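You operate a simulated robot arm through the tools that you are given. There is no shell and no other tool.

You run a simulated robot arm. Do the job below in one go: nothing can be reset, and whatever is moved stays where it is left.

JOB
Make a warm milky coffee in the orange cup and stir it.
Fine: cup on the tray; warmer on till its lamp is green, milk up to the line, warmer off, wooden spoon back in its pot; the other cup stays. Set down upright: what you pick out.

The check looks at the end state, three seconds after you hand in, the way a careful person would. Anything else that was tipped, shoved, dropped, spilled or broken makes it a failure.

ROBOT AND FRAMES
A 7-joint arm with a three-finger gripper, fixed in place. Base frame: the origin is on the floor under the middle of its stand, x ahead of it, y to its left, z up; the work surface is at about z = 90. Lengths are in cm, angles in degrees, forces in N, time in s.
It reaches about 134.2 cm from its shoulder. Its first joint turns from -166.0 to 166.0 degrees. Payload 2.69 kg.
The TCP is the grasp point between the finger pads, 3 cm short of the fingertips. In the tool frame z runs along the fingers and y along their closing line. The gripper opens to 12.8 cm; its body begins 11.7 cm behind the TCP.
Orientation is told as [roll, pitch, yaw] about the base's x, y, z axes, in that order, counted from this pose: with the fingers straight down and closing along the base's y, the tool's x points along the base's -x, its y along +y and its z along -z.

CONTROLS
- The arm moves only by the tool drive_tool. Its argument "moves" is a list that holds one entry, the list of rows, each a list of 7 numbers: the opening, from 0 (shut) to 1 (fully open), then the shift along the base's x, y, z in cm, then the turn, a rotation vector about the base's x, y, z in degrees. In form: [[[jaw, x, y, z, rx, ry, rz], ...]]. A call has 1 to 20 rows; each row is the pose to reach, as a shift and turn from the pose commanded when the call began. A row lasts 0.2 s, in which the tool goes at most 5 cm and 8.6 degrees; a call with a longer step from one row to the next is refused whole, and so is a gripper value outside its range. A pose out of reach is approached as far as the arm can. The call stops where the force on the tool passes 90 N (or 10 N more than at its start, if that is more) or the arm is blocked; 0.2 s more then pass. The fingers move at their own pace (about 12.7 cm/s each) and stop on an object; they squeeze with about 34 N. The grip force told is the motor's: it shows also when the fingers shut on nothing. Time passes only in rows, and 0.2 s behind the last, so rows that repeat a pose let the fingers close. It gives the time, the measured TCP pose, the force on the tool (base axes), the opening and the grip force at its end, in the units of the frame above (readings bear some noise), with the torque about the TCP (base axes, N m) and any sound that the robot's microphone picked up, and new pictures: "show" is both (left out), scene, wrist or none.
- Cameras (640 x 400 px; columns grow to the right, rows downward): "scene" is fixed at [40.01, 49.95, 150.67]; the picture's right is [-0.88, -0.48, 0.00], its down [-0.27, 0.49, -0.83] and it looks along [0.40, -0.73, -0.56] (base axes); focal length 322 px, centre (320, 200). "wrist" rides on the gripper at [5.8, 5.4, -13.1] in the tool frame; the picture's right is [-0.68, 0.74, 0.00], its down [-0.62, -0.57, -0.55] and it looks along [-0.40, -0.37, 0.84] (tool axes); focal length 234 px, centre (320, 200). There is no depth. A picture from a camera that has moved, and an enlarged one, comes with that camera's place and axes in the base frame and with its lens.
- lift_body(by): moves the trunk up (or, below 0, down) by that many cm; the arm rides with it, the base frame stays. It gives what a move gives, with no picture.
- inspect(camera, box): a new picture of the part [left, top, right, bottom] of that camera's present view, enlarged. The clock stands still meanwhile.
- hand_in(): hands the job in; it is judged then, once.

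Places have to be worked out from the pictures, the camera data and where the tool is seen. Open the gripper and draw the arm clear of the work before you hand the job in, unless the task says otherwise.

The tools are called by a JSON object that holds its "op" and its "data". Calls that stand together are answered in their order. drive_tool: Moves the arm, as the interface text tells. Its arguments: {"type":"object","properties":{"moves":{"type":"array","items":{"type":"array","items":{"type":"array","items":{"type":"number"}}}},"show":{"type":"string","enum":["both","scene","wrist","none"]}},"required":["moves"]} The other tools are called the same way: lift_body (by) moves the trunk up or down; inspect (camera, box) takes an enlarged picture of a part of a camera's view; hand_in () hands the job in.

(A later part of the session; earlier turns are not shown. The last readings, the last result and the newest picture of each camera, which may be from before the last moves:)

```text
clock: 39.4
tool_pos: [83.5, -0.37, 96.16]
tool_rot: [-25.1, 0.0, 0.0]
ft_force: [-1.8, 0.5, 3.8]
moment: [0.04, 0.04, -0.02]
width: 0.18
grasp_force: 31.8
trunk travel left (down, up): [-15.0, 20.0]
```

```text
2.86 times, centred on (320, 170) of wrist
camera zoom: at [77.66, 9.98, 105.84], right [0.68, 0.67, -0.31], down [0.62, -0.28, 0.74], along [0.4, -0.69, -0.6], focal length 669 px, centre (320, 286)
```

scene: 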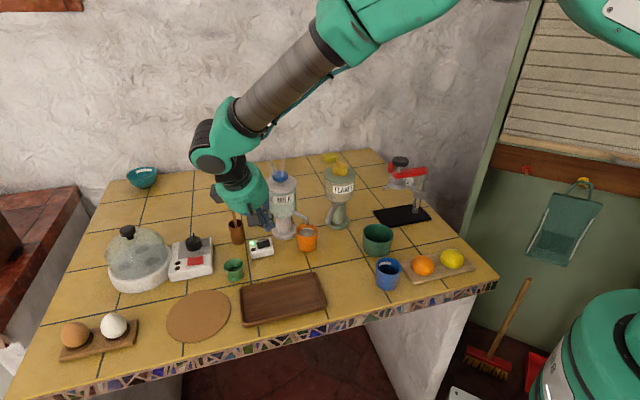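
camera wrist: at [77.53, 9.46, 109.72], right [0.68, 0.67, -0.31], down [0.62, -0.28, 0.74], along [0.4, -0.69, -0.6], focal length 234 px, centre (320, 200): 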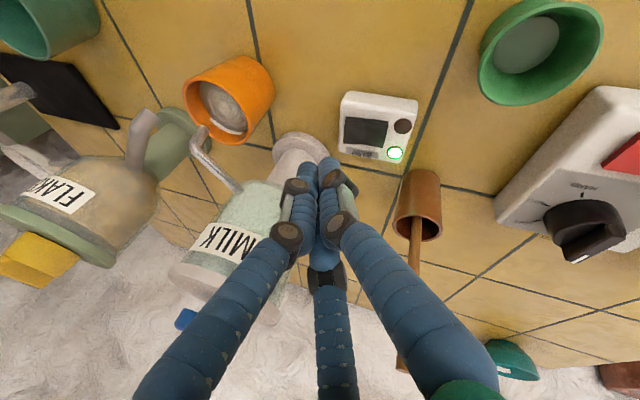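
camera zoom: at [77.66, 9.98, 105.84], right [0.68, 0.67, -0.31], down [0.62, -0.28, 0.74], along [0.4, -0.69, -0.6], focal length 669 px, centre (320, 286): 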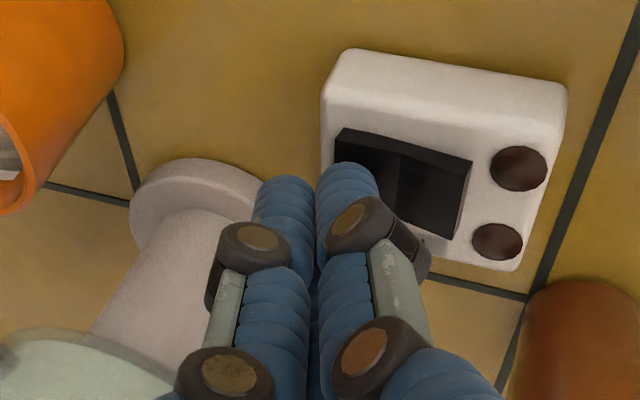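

Both lamps are dark and the rocker has flipped: the warmer is off. Now I'll lift straight up, straighten the hand and swing back toward the cup with the same orientation I released it in.

{"op": "drive_tool", "data": {"moves": [[[0, 0, 0, 4, 0, 0, 0], [0, 0, 0, 8.5, 0, 0, 0], [0, 0, 0, 13, 0, 0, 0], [0, 0, 0, 17, 8, 0, 0], [0.3, 0, 0, 20, 16, 0, 0], [0.66, 0, 0, 23, 24, 0, 0], [0.66, 0, 0, 23, 25, 0, 0]]], "show": "none"}}

{"op": "drive_tool", "data": {"moves": [[[0.66, -3, -1.5, 0, 0, 0, -8], [0.66, -6, -3, 0, 0, 0, -16], [0.66, -9, -4.4, 0, 0, 0, -24], [0.66, -11.65, -5.7, 0, 0, 0, -32.6], [0.66, -11.65, -5.7, 0, 0, 0, -32.6]]], "show": "both"}}

{"op": "inspect", "data": {"camera": "scene", "box": [225, 170, 345, 265]}}

```text
clock: 41.0
tool_pos: [83.49, -0.42, 119.0]
tool_rot: [0.2, 0.1, 0.1]
ft_force: [-0.9, -0.4, 0.9]
moment: [0.01, -0.02, 0.03]
width: 8.44
grasp_force: 0.1
trunk travel left (down, up): [-15.0, 20.0]
```

```text
clock: 42.2
tool_pos: [71.78, -5.73, 119.06]
tool_rot: [-0.1, 0.1, -32.7]
ft_force: [0.2, 0.5, -0.9]
moment: [0.01, -0.04, 0.01]
width: 8.47
grasp_force: 0.1
trunk travel left (down, up): [-15.0, 20.0]
camera wrist: at [69.63, 1.65, 132.23], right [0.97, 0.25, 0.0], down [0.21, -0.81, 0.55], along [0.14, -0.53, -0.84], focal length 234 px, centre (320, 200)
```

scene: 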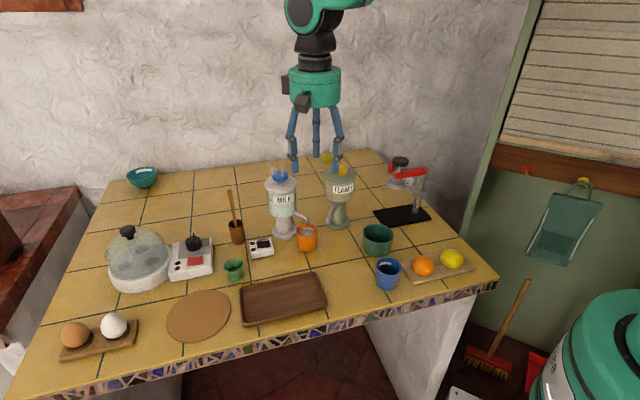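
wrist: 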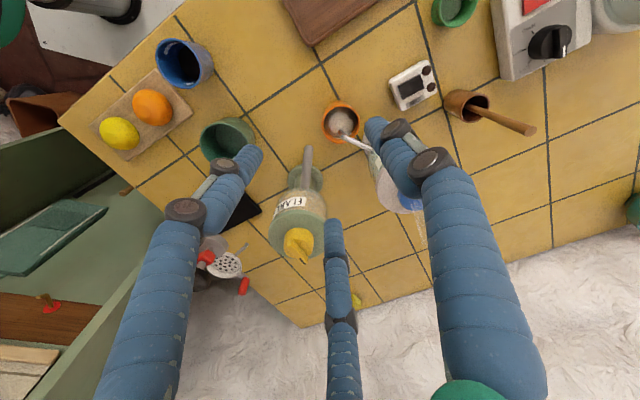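

```text
4.21 times, centred on (285, 218) of scene
camera zoom: at [40.01, 49.95, 150.67], right [-0.88, -0.48, 0.0], down [-0.27, 0.49, -0.83], along [0.4, -0.73, -0.56], focal length 1357 px, centre (467, 126)
```

zoom: 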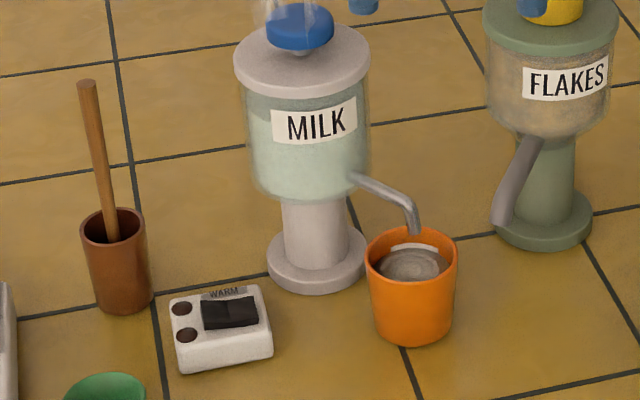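

The table is all as expected. I'll tilt the hand back to the earlier 15° lean and come down the same line I left by, stopping partway to check.

{"op": "drive_tool", "data": {"moves": [[[0.66, 0, 0, -3, -2.5, -7, 0], [0.66, 0, 0, -7, -5.13, -14.1, 0], [0.66, 0, 0, -11.2, -5.13, -14.1, 0], [0.66, 0.9, -0.33, -15.2, -5.13, -14.1, 0], [0.66, 1.74, -0.64, -18.7, -5.13, -14.1, 0]]], "show": "none"}}

{"op": "inspect", "data": {"camera": "scene", "box": [250, 160, 350, 265]}}

{"op": "inspect", "data": {"camera": "wrist", "box": [200, 80, 440, 280]}}

```text
clock: 43.4
tool_pos: [73.73, -6.44, 100.29]
tool_rot: [3.4, -14.5, -33.2]
ft_force: [0.7, -0.2, 0.6]
moment: [-0.01, 0.02, -0.02]
width: 8.45
grasp_force: 0.0
trunk travel left (down, up): [-15.0, 20.0]
```

```text
3.81 times, centred on (300, 212) of scene
camera zoom: at [40.01, 49.95, 150.67], right [-0.88, -0.48, 0.0], down [-0.27, 0.49, -0.83], along [0.4, -0.73, -0.56], focal length 1228 px, centre (396, 152)
```

zoom: 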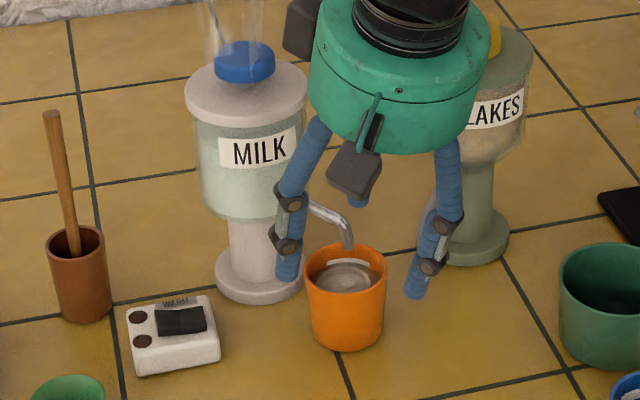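

```text
2.00 times, centred on (320, 180) of wrist
camera zoom: at [68.63, 2.25, 111.84], right [0.94, 0.27, 0.21], down [0.06, -0.75, 0.65], along [0.33, -0.6, -0.73], focal length 468 px, centre (320, 240)
```

zoom: 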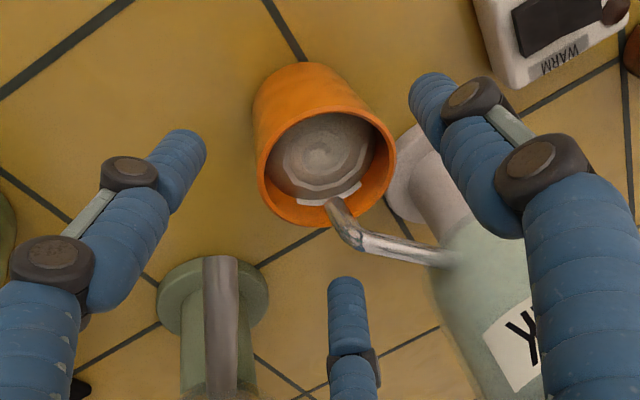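

The fingers straddle the cup and the spout as before. I'll finish the descent and close slowly, since the cup is full now.

{"op": "drive_tool", "data": {"moves": [[[0.66, 0.63, -0.2, -2.5, 0, 0, 0], [0.66, 1.01, -0.3, -4.0, 0, 0, 0], [0.66, 1.26, -0.36, -4.9, 0, 0, 0], [0.6, 1.26, -0.36, -4.9, 0, 0, 0], [0.56, 1.26, -0.36, -4.9, 0, 0, 0], [0.53, 1.26, -0.36, -4.9, 0, 0, 0], [0.5, 1.26, -0.36, -4.9, 0, 0, 0], [0.48, 1.26, -0.36, -4.9, 0, 0, 0], [0.46, 1.26, -0.36, -4.9, 0, 0, 0], [0.44, 1.26, -0.36, -4.9, 0, 0, 0], [0.42, 1.26, -0.36, -4.9, 0, 0, 0], [0.38, 1.26, -0.36, -4.9, 0, 0, 0], [0.3, 1.26, -0.36, -4.9, 0, 0, 0], [0.3, 1.26, -0.36, -4.9, 0, 0, 0]]], "show": "none"}}

{"op": "inspect", "data": {"camera": "scene", "box": [250, 160, 350, 265]}}

{"op": "inspect", "data": {"camera": "wrist", "box": [200, 80, 440, 280]}}

```text
clock: 46.4
tool_pos: [74.86, -6.87, 95.45]
tool_rot: [3.4, -14.5, -33.1]
ft_force: [-1.6, -0.1, 3.8]
moment: [0.02, 0.09, 0.0]
width: 5.77
grasp_force: 33.7
trunk travel left (down, up): [-15.0, 20.0]
```

```text
3.81 times, centred on (300, 212) of scene
camera zoom: at [40.01, 49.95, 150.67], right [-0.88, -0.48, 0.0], down [-0.27, 0.49, -0.83], along [0.4, -0.73, -0.56], focal length 1228 px, centre (396, 152)
```

zoom: 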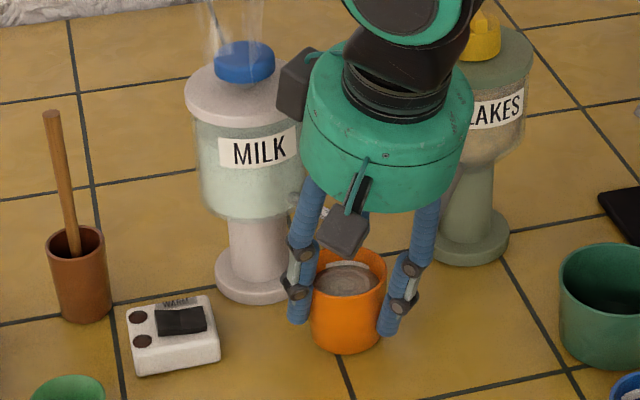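

```text
2.00 times, centred on (320, 180) of wrist
camera zoom: at [69.73, 1.78, 106.96], right [0.94, 0.27, 0.21], down [0.06, -0.75, 0.65], along [0.33, -0.6, -0.73], focal length 468 px, centre (320, 240)
```

zoom: 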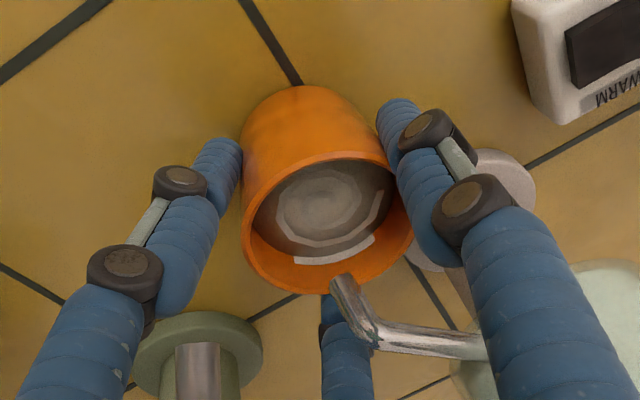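

The cup is gripped again at 5.77 cm. I'll lift it 0.4 cm and back it out slowly from under the spout.

{"op": "drive_tool", "data": {"moves": [[[0.3, 0, 0, 0.2, 0, 0, 0], [0.3, 0, 0, 0.4, 0, 0, 0], [0.3, -0.4, 0.1, 0.4, 0, 0, 0], [0.3, -1.1, 0.3, 0.4, 0, 0, 0], [0.3, -1.9, 0.5, 0.4, 0, 0, 0], [0.3, -2.7, 0.72, 0.4, 0, 0, 0], [0.3, -3.5, 0.94, 0.4, 0, 0, 0], [0.3, -4.3, 1.15, 0.4, 0, 0, 0], [0.3, -5.1, 1.37, 0.4, 0, 0, 0], [0.3, -5.8, 1.55, 0.4, 0, 0, 0], [0.3, -6.1, 1.63, 0.4, 0, 0, 0]]], "show": "none"}}

{"op": "inspect", "data": {"camera": "scene", "box": [250, 160, 370, 275]}}

{"op": "inspect", "data": {"camera": "wrist", "box": [200, 80, 440, 280]}}

```text
clock: 48.8
tool_pos: [68.7, -5.41, 95.76]
tool_rot: [3.2, -14.6, -32.9]
ft_force: [0.2, 0.3, -1.9]
moment: [0.0, 0.03, -0.06]
width: 5.74
grasp_force: 33.8
trunk travel left (down, up): [-15.0, 20.0]
```

```text
3.48 times, centred on (310, 218) of scene
camera zoom: at [40.01, 49.95, 150.67], right [-0.88, -0.48, 0.0], down [-0.27, 0.49, -0.83], along [0.4, -0.73, -0.56], focal length 1121 px, centre (355, 139)
```

zoom: 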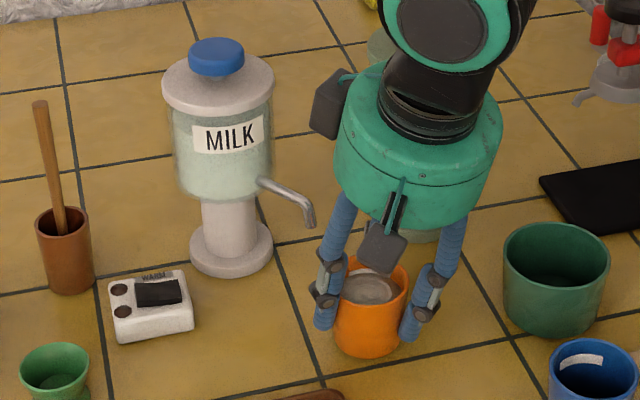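

```text
2.00 times, centred on (320, 180) of wrist
camera zoom: at [63.67, 3.26, 107.38], right [0.94, 0.27, 0.21], down [0.07, -0.75, 0.65], along [0.33, -0.6, -0.73], focal length 468 px, centre (320, 240)
```

zoom: 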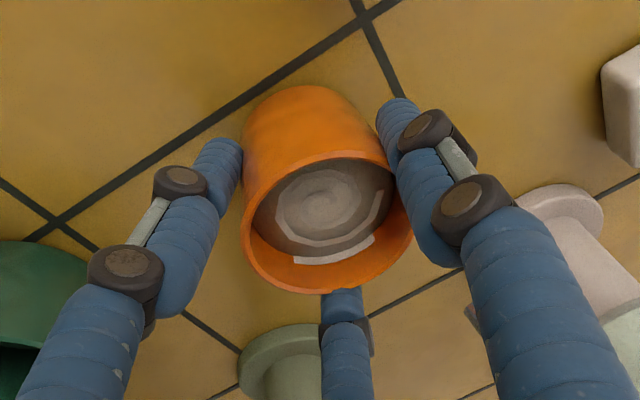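

The cup came out cleanly with its contents undisturbed. I'll raise it about 6 cm and carry it slowly over the middle of the tray at about (71.8, 10.1).

{"op": "drive_tool", "data": {"moves": [[[0.3, 0, 0, 0.5, 0, 0, 0], [0.3, 0, 0, 1.5, 0, 0, 0], [0.3, 0, 0.2, 2.7, 0, 0, 0], [0.3, 0.1, 0.8, 3.9, 0, 0, 0], [0.3, 0.3, 1.7, 5.0, 0, 0, 0], [0.3, 0.5, 2.8, 5.7, 0, 0, 0], [0.3, 0.7, 4.0, 6.0, 0, 0, 0], [0.3, 0.9, 5.2, 6.0, 0, 0, 0], [0.3, 1.1, 6.4, 6.0, 0, 0, 0], [0.3, 1.3, 7.6, 6.0, 0, 0, 0], [0.3, 1.5, 8.8, 6.0, 0, 0, 0], [0.3, 1.8, 10.0, 6.0, 0, 0, 0], [0.3, 2.1, 11.2, 6.0, 0, 0, 0], [0.3, 2.4, 12.4, 6.0, 0, 0, 0], [0.3, 2.7, 13.6, 6.0, 0, 0, 0], [0.3, 2.9, 14.6, 6.0, 0, 0, 0], [0.3, 3.0, 15.2, 6.0, 0, 0, 0], [0.3, 3.0, 15.5, 6.0, 0, 0, 0], [0.3, 3.0, 15.6, 6.0, 0, 0, 0]]], "show": "both"}}

{"op": "inspect", "data": {"camera": "scene", "box": [220, 220, 350, 335]}}

{"op": "inspect", "data": {"camera": "wrist", "box": [160, 40, 480, 280]}}

```text
clock: 52.8
tool_pos: [71.77, 10.15, 101.84]
tool_rot: [3.3, -14.6, -32.9]
ft_force: [0.4, 0.5, -2.3]
moment: [0.03, 0.0, 0.0]
width: 5.72
grasp_force: 33.9
trunk travel left (down, up): [-15.0, 20.0]
camera wrist: at [66.65, 18.83, 113.4], right [0.94, 0.27, 0.21], down [0.07, -0.75, 0.65], along [0.33, -0.6, -0.73], focal length 234 px, centre (320, 200)
```

scene: 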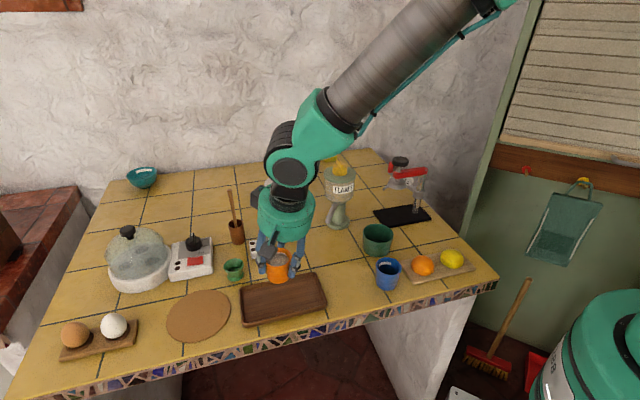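
wrist: 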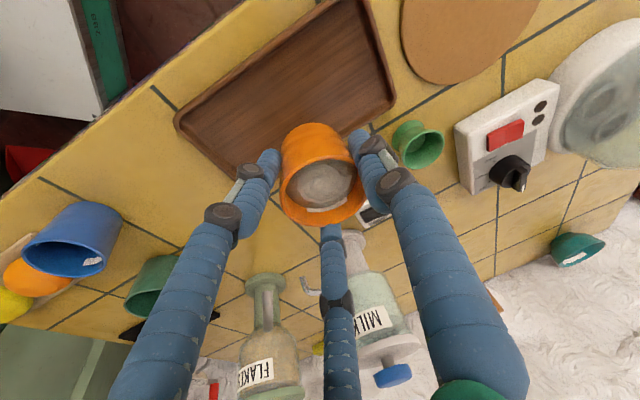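

```text
3.48 times, centred on (285, 278) of scene
camera zoom: at [40.01, 49.95, 150.67], right [-0.88, -0.48, 0.0], down [-0.27, 0.49, -0.83], along [0.4, -0.73, -0.56], focal length 1121 px, centre (442, -70)
```

zoom: 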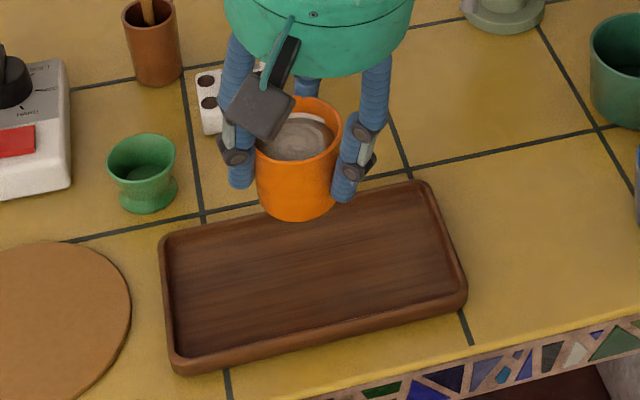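

```text
1.67 times, centred on (320, 160) of wrist
camera zoom: at [66.65, 18.83, 113.4], right [0.94, 0.27, 0.21], down [0.07, -0.75, 0.65], along [0.33, -0.6, -0.73], focal length 390 px, centre (320, 267)
```

zoom: 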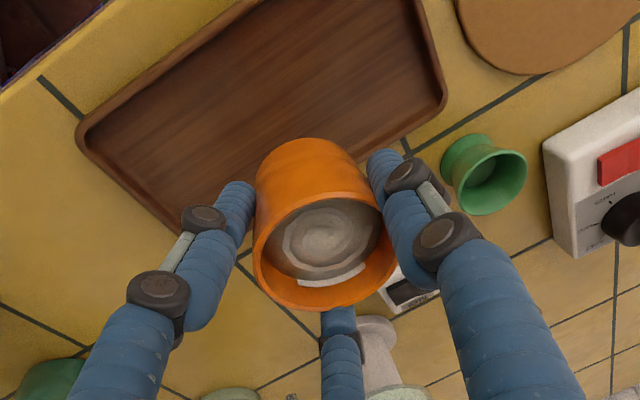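

The cup hovers over the tray, slightly toward its back edge. I'll shift about 0.9 cm forward while lowering to roughly 1.5 cm above the table level, then feel for the tray floor.

{"op": "drive_tool", "data": {"moves": [[[0.3, -0.2, 0.2, -0.5, 0, 0, 0], [0.3, -0.4, 0.45, -1.4, 0, 0, 0], [0.3, -0.6, 0.65, -2.4, 0, 0, 0], [0.3, -0.6, 0.65, -3.3, 0, 0, 0], [0.3, -0.6, 0.65, -4.1, 0, 0, 0], [0.3, -0.6, 0.65, -4.5, 0, 0, 0], [0.3, -0.6, 0.65, -4.6, 0, 0, 0]]], "show": "none"}}

{"op": "inspect", "data": {"camera": "scene", "box": [220, 220, 350, 335]}}

{"op": "inspect", "data": {"camera": "wrist", "box": [160, 40, 480, 280]}}

```text
clock: 54.4
tool_pos: [71.16, 10.78, 97.32]
tool_rot: [3.4, -14.6, -33.0]
ft_force: [-0.1, -0.5, -2.1]
moment: [0.01, -0.01, 0.01]
width: 5.7
grasp_force: 33.6
trunk travel left (down, up): [-15.0, 20.0]
```

```text
3.48 times, centred on (285, 278) of scene
camera zoom: at [40.01, 49.95, 150.67], right [-0.88, -0.48, 0.0], down [-0.27, 0.49, -0.83], along [0.4, -0.73, -0.56], focal length 1121 px, centre (442, -70)
```

zoom: 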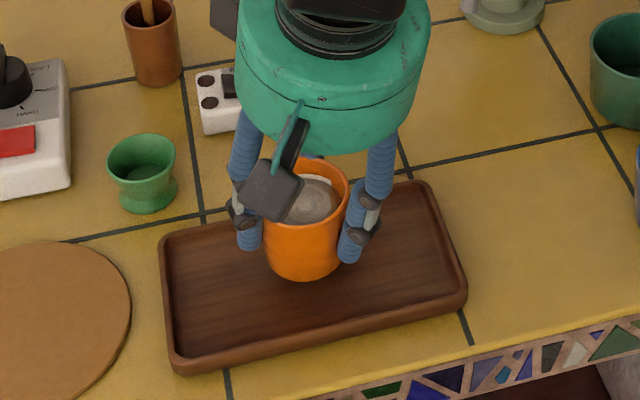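

```text
1.67 times, centred on (320, 160) of wrist
camera zoom: at [66.02, 19.51, 108.85], right [0.94, 0.27, 0.21], down [0.07, -0.75, 0.65], along [0.33, -0.6, -0.73], focal length 390 px, centre (320, 267)
```

zoom: 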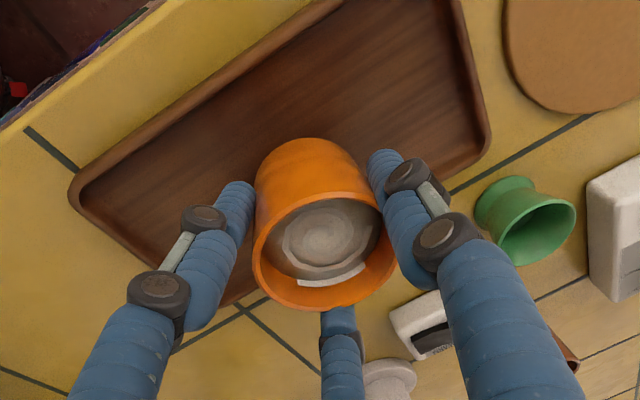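

The cup is above the tray's middle. I'll lower it in 0.2 cm steps, watching for the force that shows contact with the tray floor.

{"op": "drive_tool", "data": {"moves": [[[0.3, 0, 0, -0.2, 0, 0, 0], [0.3, 0, 0, -0.4, 0, 0, 0], [0.3, 0, 0, -0.6, 0, 0, 0]]], "show": "none"}}

```text
clock: 55.2
tool_pos: [71.2, 10.91, 96.59]
tool_rot: [3.3, -14.6, -33.1]
ft_force: [0.2, -0.1, -1.8]
moment: [-0.01, 0.03, 0.04]
width: 5.68
grasp_force: 34.1
trunk travel left (down, up): [-15.0, 20.0]
```

No contact yet (force still about -2 N, the cup's weight). I'll go on in 0.15 cm steps.

{"op": "drive_tool", "data": {"moves": [[[0.3, 0, 0, -0.15, 0, 0, 0], [0.3, 0, 0, -0.3, 0, 0, 0]]], "show": "none"}}

```text
clock: 55.8
tool_pos: [71.13, 10.76, 96.38]
tool_rot: [3.3, -14.5, -33.1]
ft_force: [-0.2, 0.1, -2.1]
moment: [0.02, 0.03, 0.01]
width: 5.68
grasp_force: 33.9
trunk travel left (down, up): [-15.0, 20.0]
```

{"op": "inspect", "data": {"camera": "scene", "box": [270, 245, 330, 300]}}

{"op": "drive_tool", "data": {"moves": [[[0.3, 0, 0, -0.12, 0, 0, 0], [0.3, 0, 0, -0.24, 0, 0, 0]]], "show": "none"}}

```text
7.27 times, centred on (300, 272) of scene
camera zoom: at [40.01, 49.95, 150.67], right [-0.88, -0.48, 0.0], down [-0.27, 0.49, -0.83], along [0.4, -0.73, -0.56], focal length 2344 px, centre (466, -327)
```

zoom: 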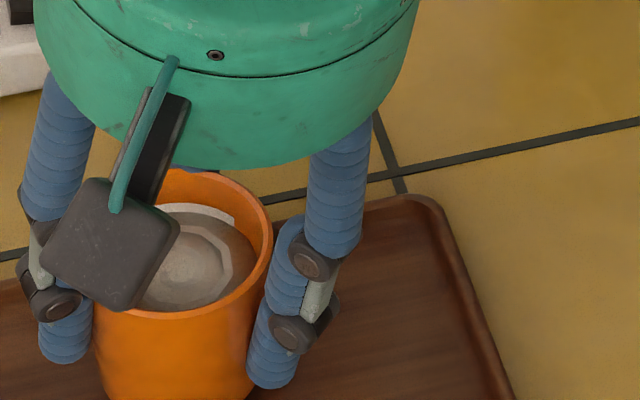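

```text
clock: 56.4
tool_pos: [71.1, 10.93, 96.23]
tool_rot: [3.4, -14.6, -33.1]
ft_force: [0.0, 0.8, -1.0]
moment: [0.0, -0.01, 0.02]
width: 5.72
grasp_force: 33.3
trunk travel left (down, up): [-15.0, 20.0]
```

The weight reading is starting to drop (fz -1.0, width changing), so contact is beginning. One more small step.

{"op": "drive_tool", "data": {"moves": [[[0.3, 0, 0, -0.12, 0, 0, 0], [0.3, 0, 0, -0.12, 0, 0, 0]]], "show": "none"}}

{"op": "inspect", "data": {"camera": "scene", "box": [270, 245, 330, 300]}}

```text
clock: 57.0
tool_pos: [71.15, 10.94, 96.15]
tool_rot: [3.4, -14.7, -33.2]
ft_force: [0.0, -2.3, 9.6]
moment: [-0.11, 0.23, 0.02]
width: 5.68
grasp_force: 33.7
trunk travel left (down, up): [-15.0, 20.0]
```

```text
7.27 times, centred on (300, 272) of scene
camera zoom: at [40.01, 49.95, 150.67], right [-0.88, -0.48, 0.0], down [-0.27, 0.49, -0.83], along [0.4, -0.73, -0.56], focal length 2344 px, centre (466, -327)
```

zoom: 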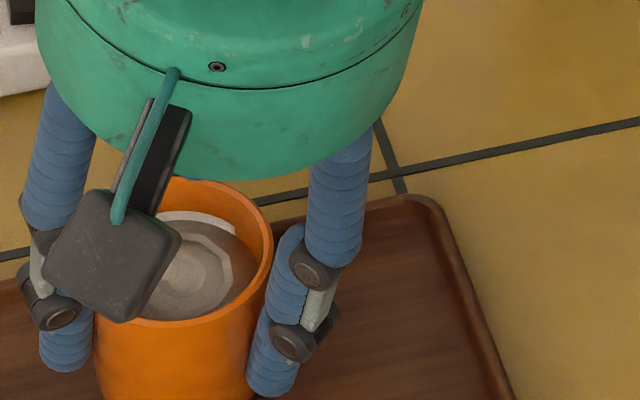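

Force +9.6 N: the cup now rests on the tray floor. I'll open slowly, then back out along the hand's axis.

{"op": "drive_tool", "data": {"moves": [[[0.3, 0, 0, 0.08, 0, 0, 0], [0.46, 0, 0, 0.08, 0, 0, 0], [0.48, 0, 0, 0.08, 0, 0, 0], [0.52, 0, 0, 0.08, 0, 0, 0], [0.58, 0, 0, 0.08, 0, 0, 0], [0.66, 0, 0, 0.08, 0, 0, 0], [0.66, 0, 0, 0.08, 0, 0, 0]]], "show": "none"}}

{"op": "inspect", "data": {"camera": "scene", "box": [250, 230, 350, 310]}}

{"op": "inspect", "data": {"camera": "wrist", "box": [160, 40, 480, 280]}}

```text
clock: 58.6
tool_pos: [71.06, 10.94, 96.07]
tool_rot: [3.3, -14.6, -33.1]
ft_force: [0.2, -0.2, -0.2]
moment: [-0.05, -0.01, -0.02]
width: 8.46
grasp_force: 0.0
trunk travel left (down, up): [-15.0, 20.0]
```

```text
5.00 times, centred on (300, 270) of scene
camera zoom: at [40.01, 49.95, 150.67], right [-0.88, -0.48, 0.0], down [-0.27, 0.49, -0.83], along [0.4, -0.73, -0.56], focal length 1612 px, centre (420, -150)
```

zoom: 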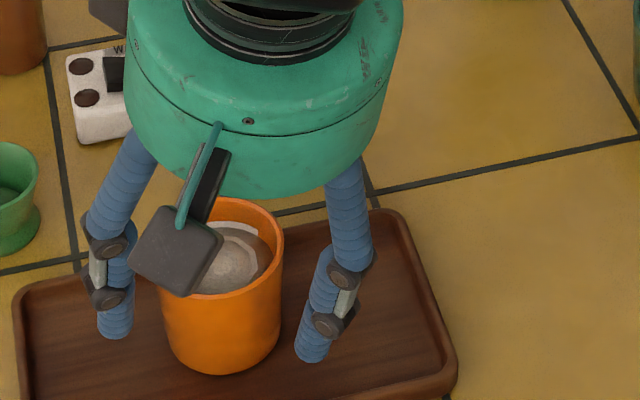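

```text
1.67 times, centred on (320, 160) of wrist
camera zoom: at [66.05, 19.58, 107.58], right [0.94, 0.27, 0.21], down [0.07, -0.75, 0.65], along [0.33, -0.6, -0.73], focal length 390 px, centre (320, 267)
```

zoom: 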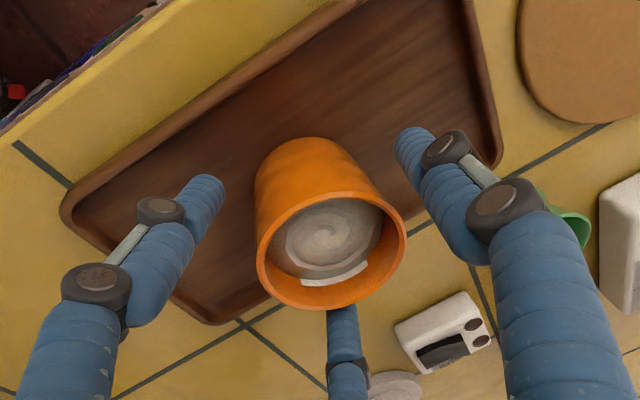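

The cup stands upright on the tray, free of the fingers. I'll withdraw along the hand's axis, rise, straighten up and move toward the spoon pot for a closer look.

{"op": "drive_tool", "data": {"moves": [[[0.66, -0.25, 0.09, 1, 0, 0, 0], [0.66, -0.63, 0.23, 2.5, 0, 0, 0], [0.66, -1.26, 0.46, 5, 0, 0, 0], [0.66, -2.1, 0.77, 8.5, 0, 0, 0], [0.66, -3.0, 1.1, 12.5, 0, 0, 0], [0.66, -3.0, 1.1, 17, 0, 0, 0], [0.66, -1, 1.1, 21, 2.5, 7, 0], [0.66, 2, 0, 23, 5.13, 14.1, 0], [0.66, 6, -2, 23, 5.13, 14.1, 0], [0.66, 10, -4, 23, 5.13, 14.1, 0], [0.66, 14, -6.2, 23, 5.13, 14.1, 0], [0.66, 14, -6.2, 23, 5.13, 14.1, 0]]], "show": "both"}}

{"op": "inspect", "data": {"camera": "scene", "box": [220, 180, 340, 310]}}

{"op": "inspect", "data": {"camera": "wrist", "box": [280, 60, 480, 220]}}

```text
clock: 61.2
tool_pos: [85.26, 4.65, 119.03]
tool_rot: [0.0, 0.0, -32.6]
ft_force: [0.0, -1.2, 0.1]
moment: [0.0, 0.07, 0.01]
width: 8.45
grasp_force: 0.0
trunk travel left (down, up): [-15.0, 20.0]
camera wrist: at [83.3, 12.13, 132.11], right [0.97, 0.26, 0.0], down [0.21, -0.81, 0.55], along [0.14, -0.53, -0.84], focal length 234 px, centre (320, 200)
```

scene: 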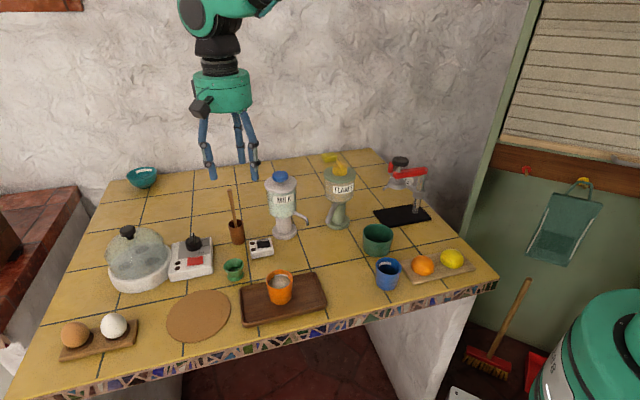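
wrist: 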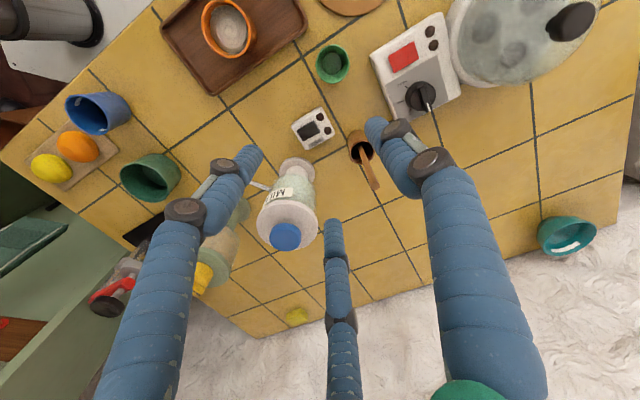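

```text
3.08 times, centred on (280, 245) of scene
camera zoom: at [40.01, 49.95, 150.67], right [-0.88, -0.48, 0.0], down [-0.27, 0.49, -0.83], along [0.4, -0.73, -0.56], focal length 992 px, centre (443, 62)
```

zoom: 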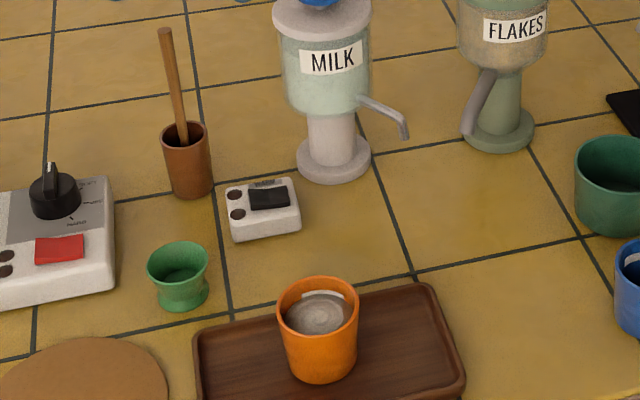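

```text
2.50 times, centred on (380, 140) of wrist
camera zoom: at [83.3, 12.13, 132.11], right [0.97, 0.26, 0.0], down [0.21, -0.81, 0.55], along [0.14, -0.53, -0.84], focal length 585 px, centre (170, 350)
```

zoom: 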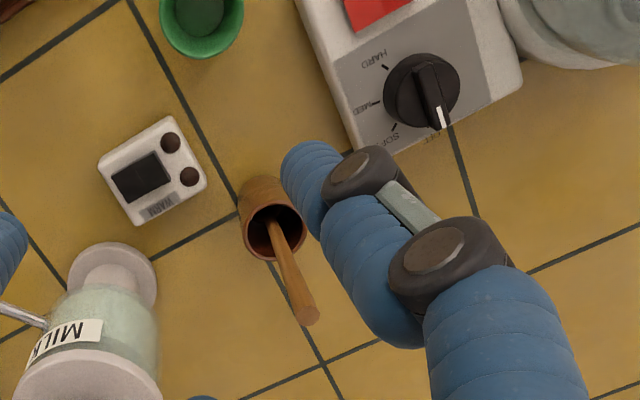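

The spoon stands nearly vertical with its top at about (93.6, 0, 106.7) and the pot rim at z ≈ 96. I'll position the hand above it and check the alignment before lowering the fingers around the handle.

{"op": "drive_tool", "data": {"moves": [[[0.6, 3, -1.6, 0, 0, 0, 0], [0.5, 6, -3.2, 0, 0, 0, 0], [0.5, 8.25, -4.47, 0, 0, 0, 0], [0.5, 8.25, -4.47, -4, 0, 0, 0], [0.5, 8.25, -4.47, -8, 0, 0, 0], [0.5, 8.25, -4.47, -8, 0, 0, 0]]], "show": "both"}}

{"op": "inspect", "data": {"camera": "scene", "box": [200, 150, 280, 250]}}

{"op": "inspect", "data": {"camera": "wrist", "box": [240, 100, 400, 240]}}

```text
clock: 62.6
tool_pos: [93.38, 0.2, 111.27]
tool_rot: [0.1, 0.0, -32.5]
ft_force: [-0.1, -0.4, 0.5]
moment: [0.0, 0.05, 0.03]
width: 6.4
grasp_force: 0.1
trunk travel left (down, up): [-15.0, 20.0]
camera wrist: at [91.28, 7.71, 124.35], right [0.97, 0.26, 0.0], down [0.21, -0.81, 0.55], along [0.14, -0.53, -0.84], focal length 234 px, centre (320, 200)
```

scene: 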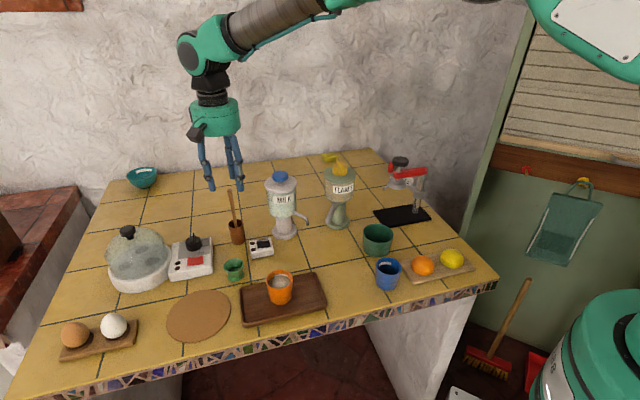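
wrist: 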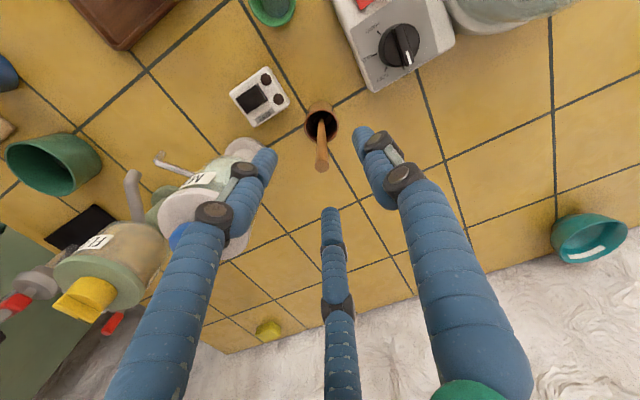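

```text
4.00 times, centred on (240, 200) of scene
camera zoom: at [40.01, 49.95, 150.67], right [-0.88, -0.48, 0.0], down [-0.27, 0.49, -0.83], along [0.4, -0.73, -0.56], focal length 1289 px, centre (640, 200)
```

zoom: 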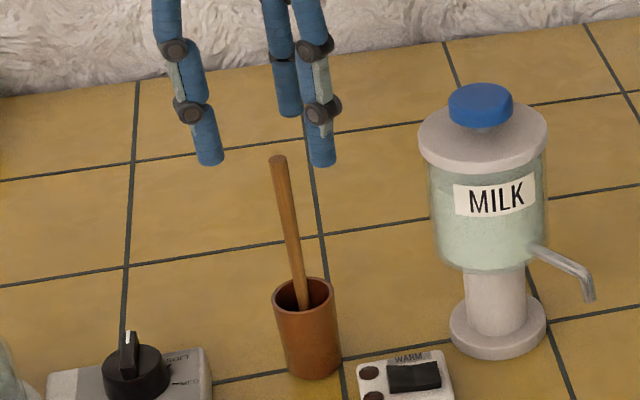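

```text
2.86 times, centred on (320, 170) of wrist
camera zoom: at [91.28, 7.71, 124.35], right [0.97, 0.26, 0.0], down [0.21, -0.81, 0.55], along [0.14, -0.53, -0.84], focal length 669 px, centre (320, 286)
```

zoom: 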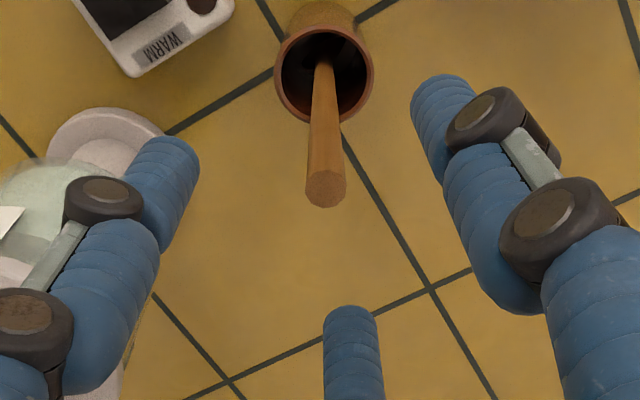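

The handle at grip height should be at about (93.55, 0.0), nicely inside the open fingers. I'll lower to TCP z ≈ 102.5 and close gently.

{"op": "drive_tool", "data": {"moves": [[[0.5, 0.1, -0.15, -3, 0, 0, 0], [0.5, 0.1, -0.15, -6, 0, 0, 0], [0.5, 0.1, -0.15, -8.5, 0, 0, 0], [0.5, 0.1, -0.15, -8.5, 0, 0, 0]]], "show": "none"}}

{"op": "inspect", "data": {"camera": "scene", "box": [200, 150, 280, 250]}}

{"op": "inspect", "data": {"camera": "wrist", "box": [240, 100, 400, 240]}}

```text
clock: 63.6
tool_pos: [93.31, -0.05, 102.7]
tool_rot: [-0.1, 0.1, -32.6]
ft_force: [-0.1, 0.0, -0.4]
moment: [0.0, -0.02, -0.01]
width: 6.39
grasp_force: 0.0
trunk travel left (down, up): [-15.0, 20.0]
```

```text
4.00 times, centred on (240, 200) of scene
camera zoom: at [40.01, 49.95, 150.67], right [-0.88, -0.48, 0.0], down [-0.27, 0.49, -0.83], along [0.4, -0.73, -0.56], focal length 1289 px, centre (640, 200)
```

zoom: 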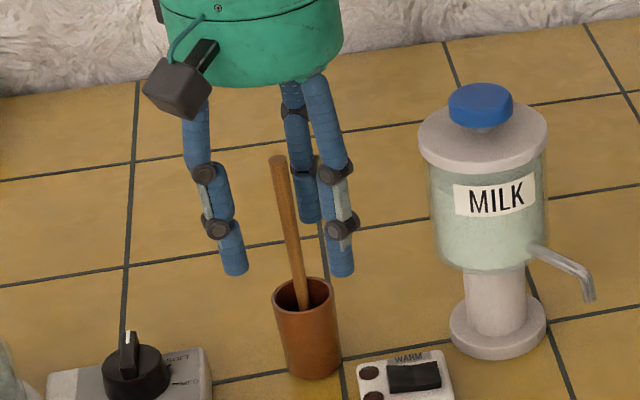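

```text
2.86 times, centred on (320, 170) of wrist
camera zoom: at [91.32, 7.57, 115.81], right [0.97, 0.26, 0.0], down [0.21, -0.81, 0.55], along [0.14, -0.53, -0.84], focal length 669 px, centre (320, 286)
```

zoom: 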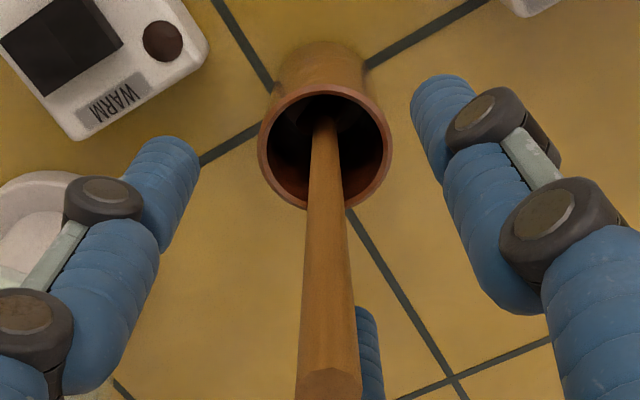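

The handle is well centred (within 0.2 cm). I'll nudge 0.15 cm and close the fingers on it in steps.

{"op": "drive_tool", "data": {"moves": [[[0.4, 0, -0.15, 0, 0, 0, 0], [0.3, 0, -0.15, 0, 0, 0, 0], [0.22, 0, -0.15, 0, 0, 0, 0], [0.17, 0, -0.15, 0, 0, 0, 0], [0.13, 0, -0.15, 0, 0, 0, 0], [0.1, 0, -0.15, 0, 0, 0, 0], [0.06, 0, -0.15, 0, 0, 0, 0], [0, 0, -0.15, 0, 0, 0, 0], [0, 0, -0.15, 0, 0, 0, 0], [0, 0, -0.15, 0, 0, 0, 0]]], "show": "none"}}

{"op": "inspect", "data": {"camera": "scene", "box": [200, 150, 280, 250]}}

{"op": "inspect", "data": {"camera": "wrist", "box": [240, 100, 400, 240]}}

```text
clock: 65.8
tool_pos: [93.4, -0.11, 102.7]
tool_rot: [0.0, 0.0, -32.6]
ft_force: [-0.2, 0.1, -1.1]
moment: [0.01, 0.0, 0.06]
width: 0.96
grasp_force: 34.0
trunk travel left (down, up): [-15.0, 20.0]
```

```text
4.00 times, centred on (240, 200) of scene
camera zoom: at [40.01, 49.95, 150.67], right [-0.88, -0.48, 0.0], down [-0.27, 0.49, -0.83], along [0.4, -0.73, -0.56], focal length 1289 px, centre (640, 200)
```

zoom: 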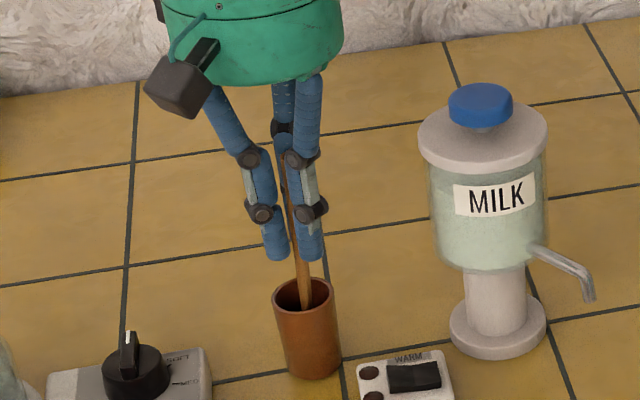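

```text
2.86 times, centred on (320, 170) of wrist
camera zoom: at [91.38, 7.44, 115.82], right [0.97, 0.26, 0.0], down [0.21, -0.81, 0.55], along [0.14, -0.53, -0.84], focal length 669 px, centre (320, 286)
```

zoom: 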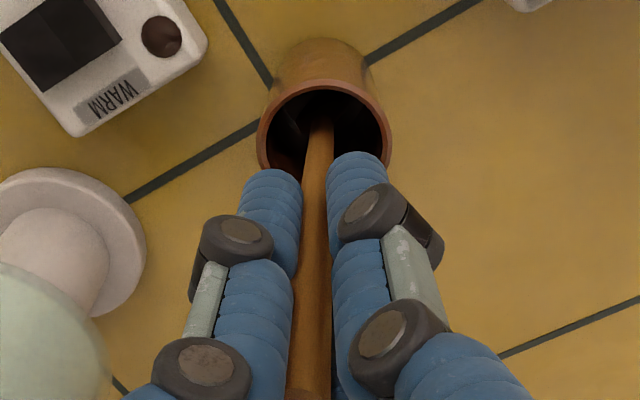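

The handle is held (0.96 cm, 34 N) and the pot hasn't moved. I'll lift straight up 4 cm and check that the pot stays.

{"op": "drive_tool", "data": {"moves": [[[0, 0, 0, 0.8, 0, 0, 0], [0, 0, 0, 2, 0, 0, 0], [0, 0, 0, 3.2, 0, 0, 0], [0, 0, 0, 4, 0, 0, 0]]], "show": "none"}}

{"op": "inspect", "data": {"camera": "scene", "box": [200, 150, 280, 250]}}

{"op": "inspect", "data": {"camera": "wrist", "box": [240, 100, 400, 240]}}

```text
clock: 66.8
tool_pos: [93.45, -0.13, 106.49]
tool_rot: [0.0, 0.0, -32.7]
ft_force: [0.2, 1.1, -0.2]
moment: [0.03, 0.0, -0.04]
width: 0.92
grasp_force: 34.4
trunk travel left (down, up): [-15.0, 20.0]
```

```text
4.00 times, centred on (240, 200) of scene
camera zoom: at [40.01, 49.95, 150.67], right [-0.88, -0.48, 0.0], down [-0.27, 0.49, -0.83], along [0.4, -0.73, -0.56], focal length 1289 px, centre (640, 200)
```

zoom: 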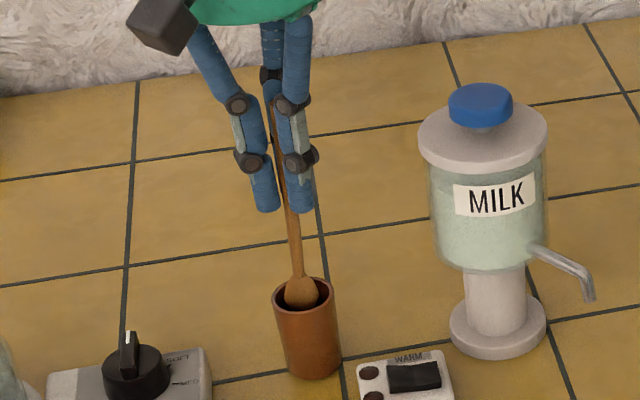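

```text
2.86 times, centred on (320, 170) of wrist
camera zoom: at [91.41, 7.49, 119.68], right [0.97, 0.26, 0.0], down [0.21, -0.81, 0.55], along [0.14, -0.53, -0.84], focal length 669 px, centre (320, 286)
```

zoom: 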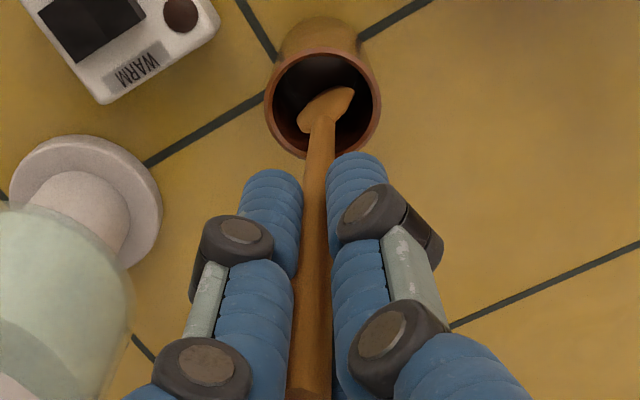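

The spoon's bowl is coming out and the pot stays put. I'll raise it fully clear and carry it over to the cup on the tray (cup centre ≈ (71.2, 11.35)), keeping it high.

{"op": "drive_tool", "data": {"moves": [[[0, 0, 0, 1.5, 0, 0, 0], [0, 0, 0, 3.5, 0, 0, 0], [0, 0, 0, 5.5, 0, 0, 0], [0, -1, 0.5, 7, 0, 0, 0], [0, -3, 1.5, 7, 0, 0, 0], [0, -5.5, 2.8, 7, 0, 0, 0], [0, -8, 4.1, 7, 0, 0, 0], [0, -10.5, 5.4, 7, 0, 0, 0], [0, -13, 6.7, 7, 0, 0, 0], [0, -15.5, 8, 7, 0, 0, 0], [0, -18, 9.3, 7, 0, 0, 0], [0, -20.3, 10.5, 7, 0, 0, 0], [0, -21.8, 11.2, 7, 0, 0, 0], [0, -22.35, 11.5, 7, 0, 0, 0], [0, -22.35, 11.5, 7, 0, 0, 0]]], "show": "both"}}

{"op": "inspect", "data": {"camera": "scene", "box": [230, 180, 330, 310]}}

{"op": "inspect", "data": {"camera": "wrist", "box": [240, 80, 400, 220]}}

```text
clock: 70.0
tool_pos: [71.11, 11.53, 113.7]
tool_rot: [0.0, 0.0, -32.6]
ft_force: [0.5, 0.4, -0.8]
moment: [0.03, -0.03, 0.02]
width: 0.86
grasp_force: 34.0
trunk travel left (down, up): [-15.0, 20.0]
camera wrist: at [69.08, 19.02, 126.75], right [0.97, 0.26, 0.0], down [0.21, -0.81, 0.55], along [0.14, -0.53, -0.84], focal length 234 px, centre (320, 200)
```

scene: 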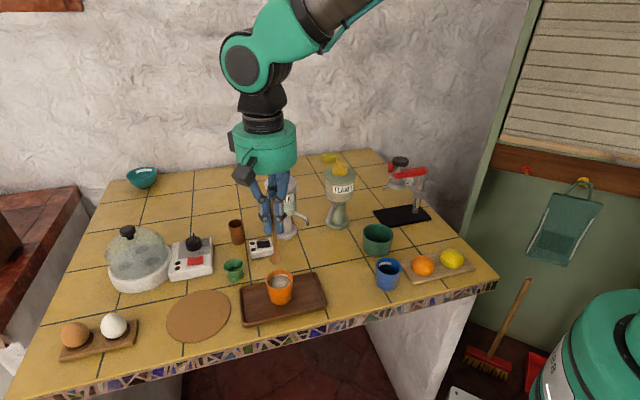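
wrist: 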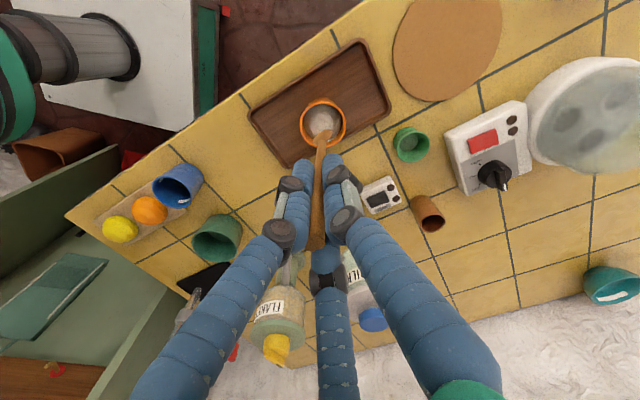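

```text
3.08 times, centred on (280, 245) of scene
camera zoom: at [40.01, 49.95, 150.67], right [-0.88, -0.48, 0.0], down [-0.27, 0.49, -0.83], along [0.4, -0.73, -0.56], focal length 992 px, centre (443, 62)
```

zoom: 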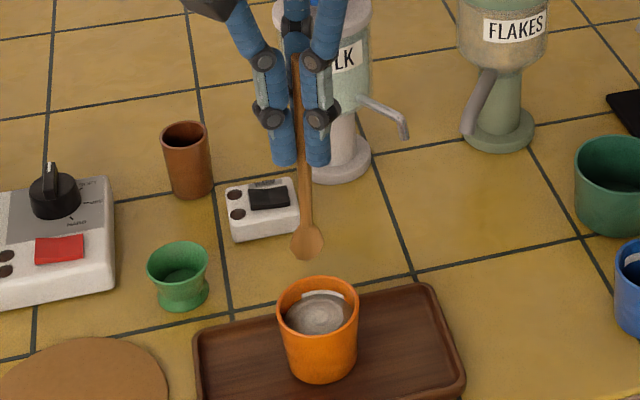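

```text
2.86 times, centred on (320, 150) of wrist
camera zoom: at [69.08, 19.02, 126.75], right [0.97, 0.26, 0.0], down [0.21, -0.81, 0.55], along [0.14, -0.53, -0.84], focal length 669 px, centre (320, 343)
```

zoom: 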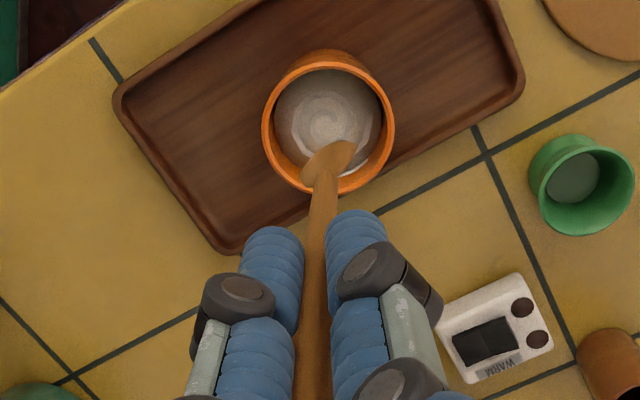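

The spoon's lower end is at about (71.4, 11.85, 102) and the cup's centre at (71.4, 11.3). I'll shift 0.4 cm and lower until the spoon is just above the rim, then verify.

{"op": "drive_tool", "data": {"moves": [[[0, 0, -0.2, -1.5, 0, 0, 0], [0, 0, -0.4, -3, 0, 0, 0], [0, 0, -0.4, -4.2, 0, 0, 0], [0, 0, -0.4, -4.2, 0, 0, 0]]], "show": "none"}}

{"op": "inspect", "data": {"camera": "scene", "box": [250, 220, 320, 310]}}

{"op": "inspect", "data": {"camera": "wrist", "box": [240, 60, 400, 200]}}

```text
clock: 71.0
tool_pos: [71.0, 10.9, 109.32]
tool_rot: [0.0, 0.0, -32.6]
ft_force: [-0.8, 0.2, -0.1]
moment: [0.0, -0.01, -0.03]
width: 0.86
grasp_force: 33.9
trunk travel left (down, up): [-15.0, 20.0]
```

```text
4.44 times, centred on (285, 265) of scene
camera zoom: at [40.01, 49.95, 150.67], right [-0.88, -0.48, 0.0], down [-0.27, 0.49, -0.83], along [0.4, -0.73, -0.56], focal length 1433 px, centre (476, -89)
```

zoom: 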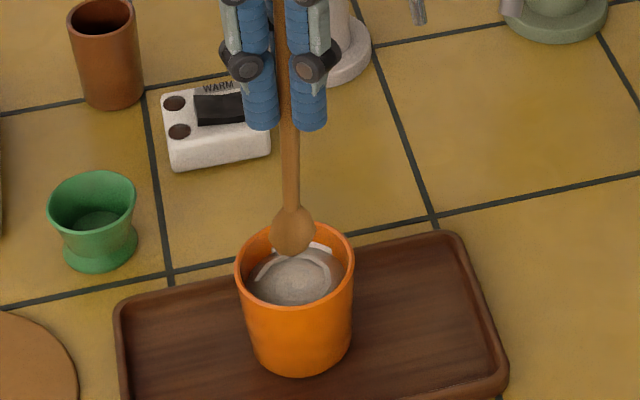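

```text
2.86 times, centred on (320, 130) of wrist
camera zoom: at [69.01, 18.53, 122.49], right [0.97, 0.26, 0.0], down [0.21, -0.81, 0.55], along [0.14, -0.53, -0.84], focal length 669 px, centre (320, 400)
```

zoom: 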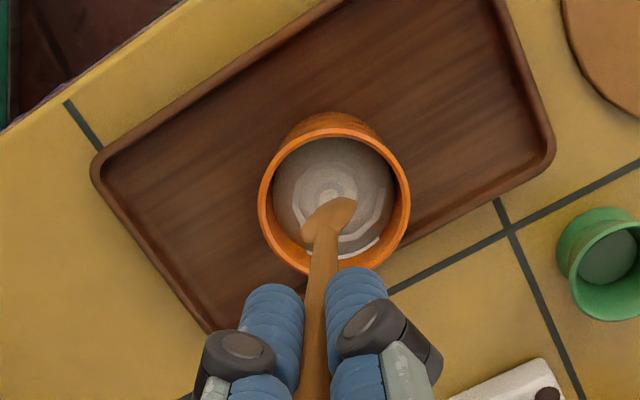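

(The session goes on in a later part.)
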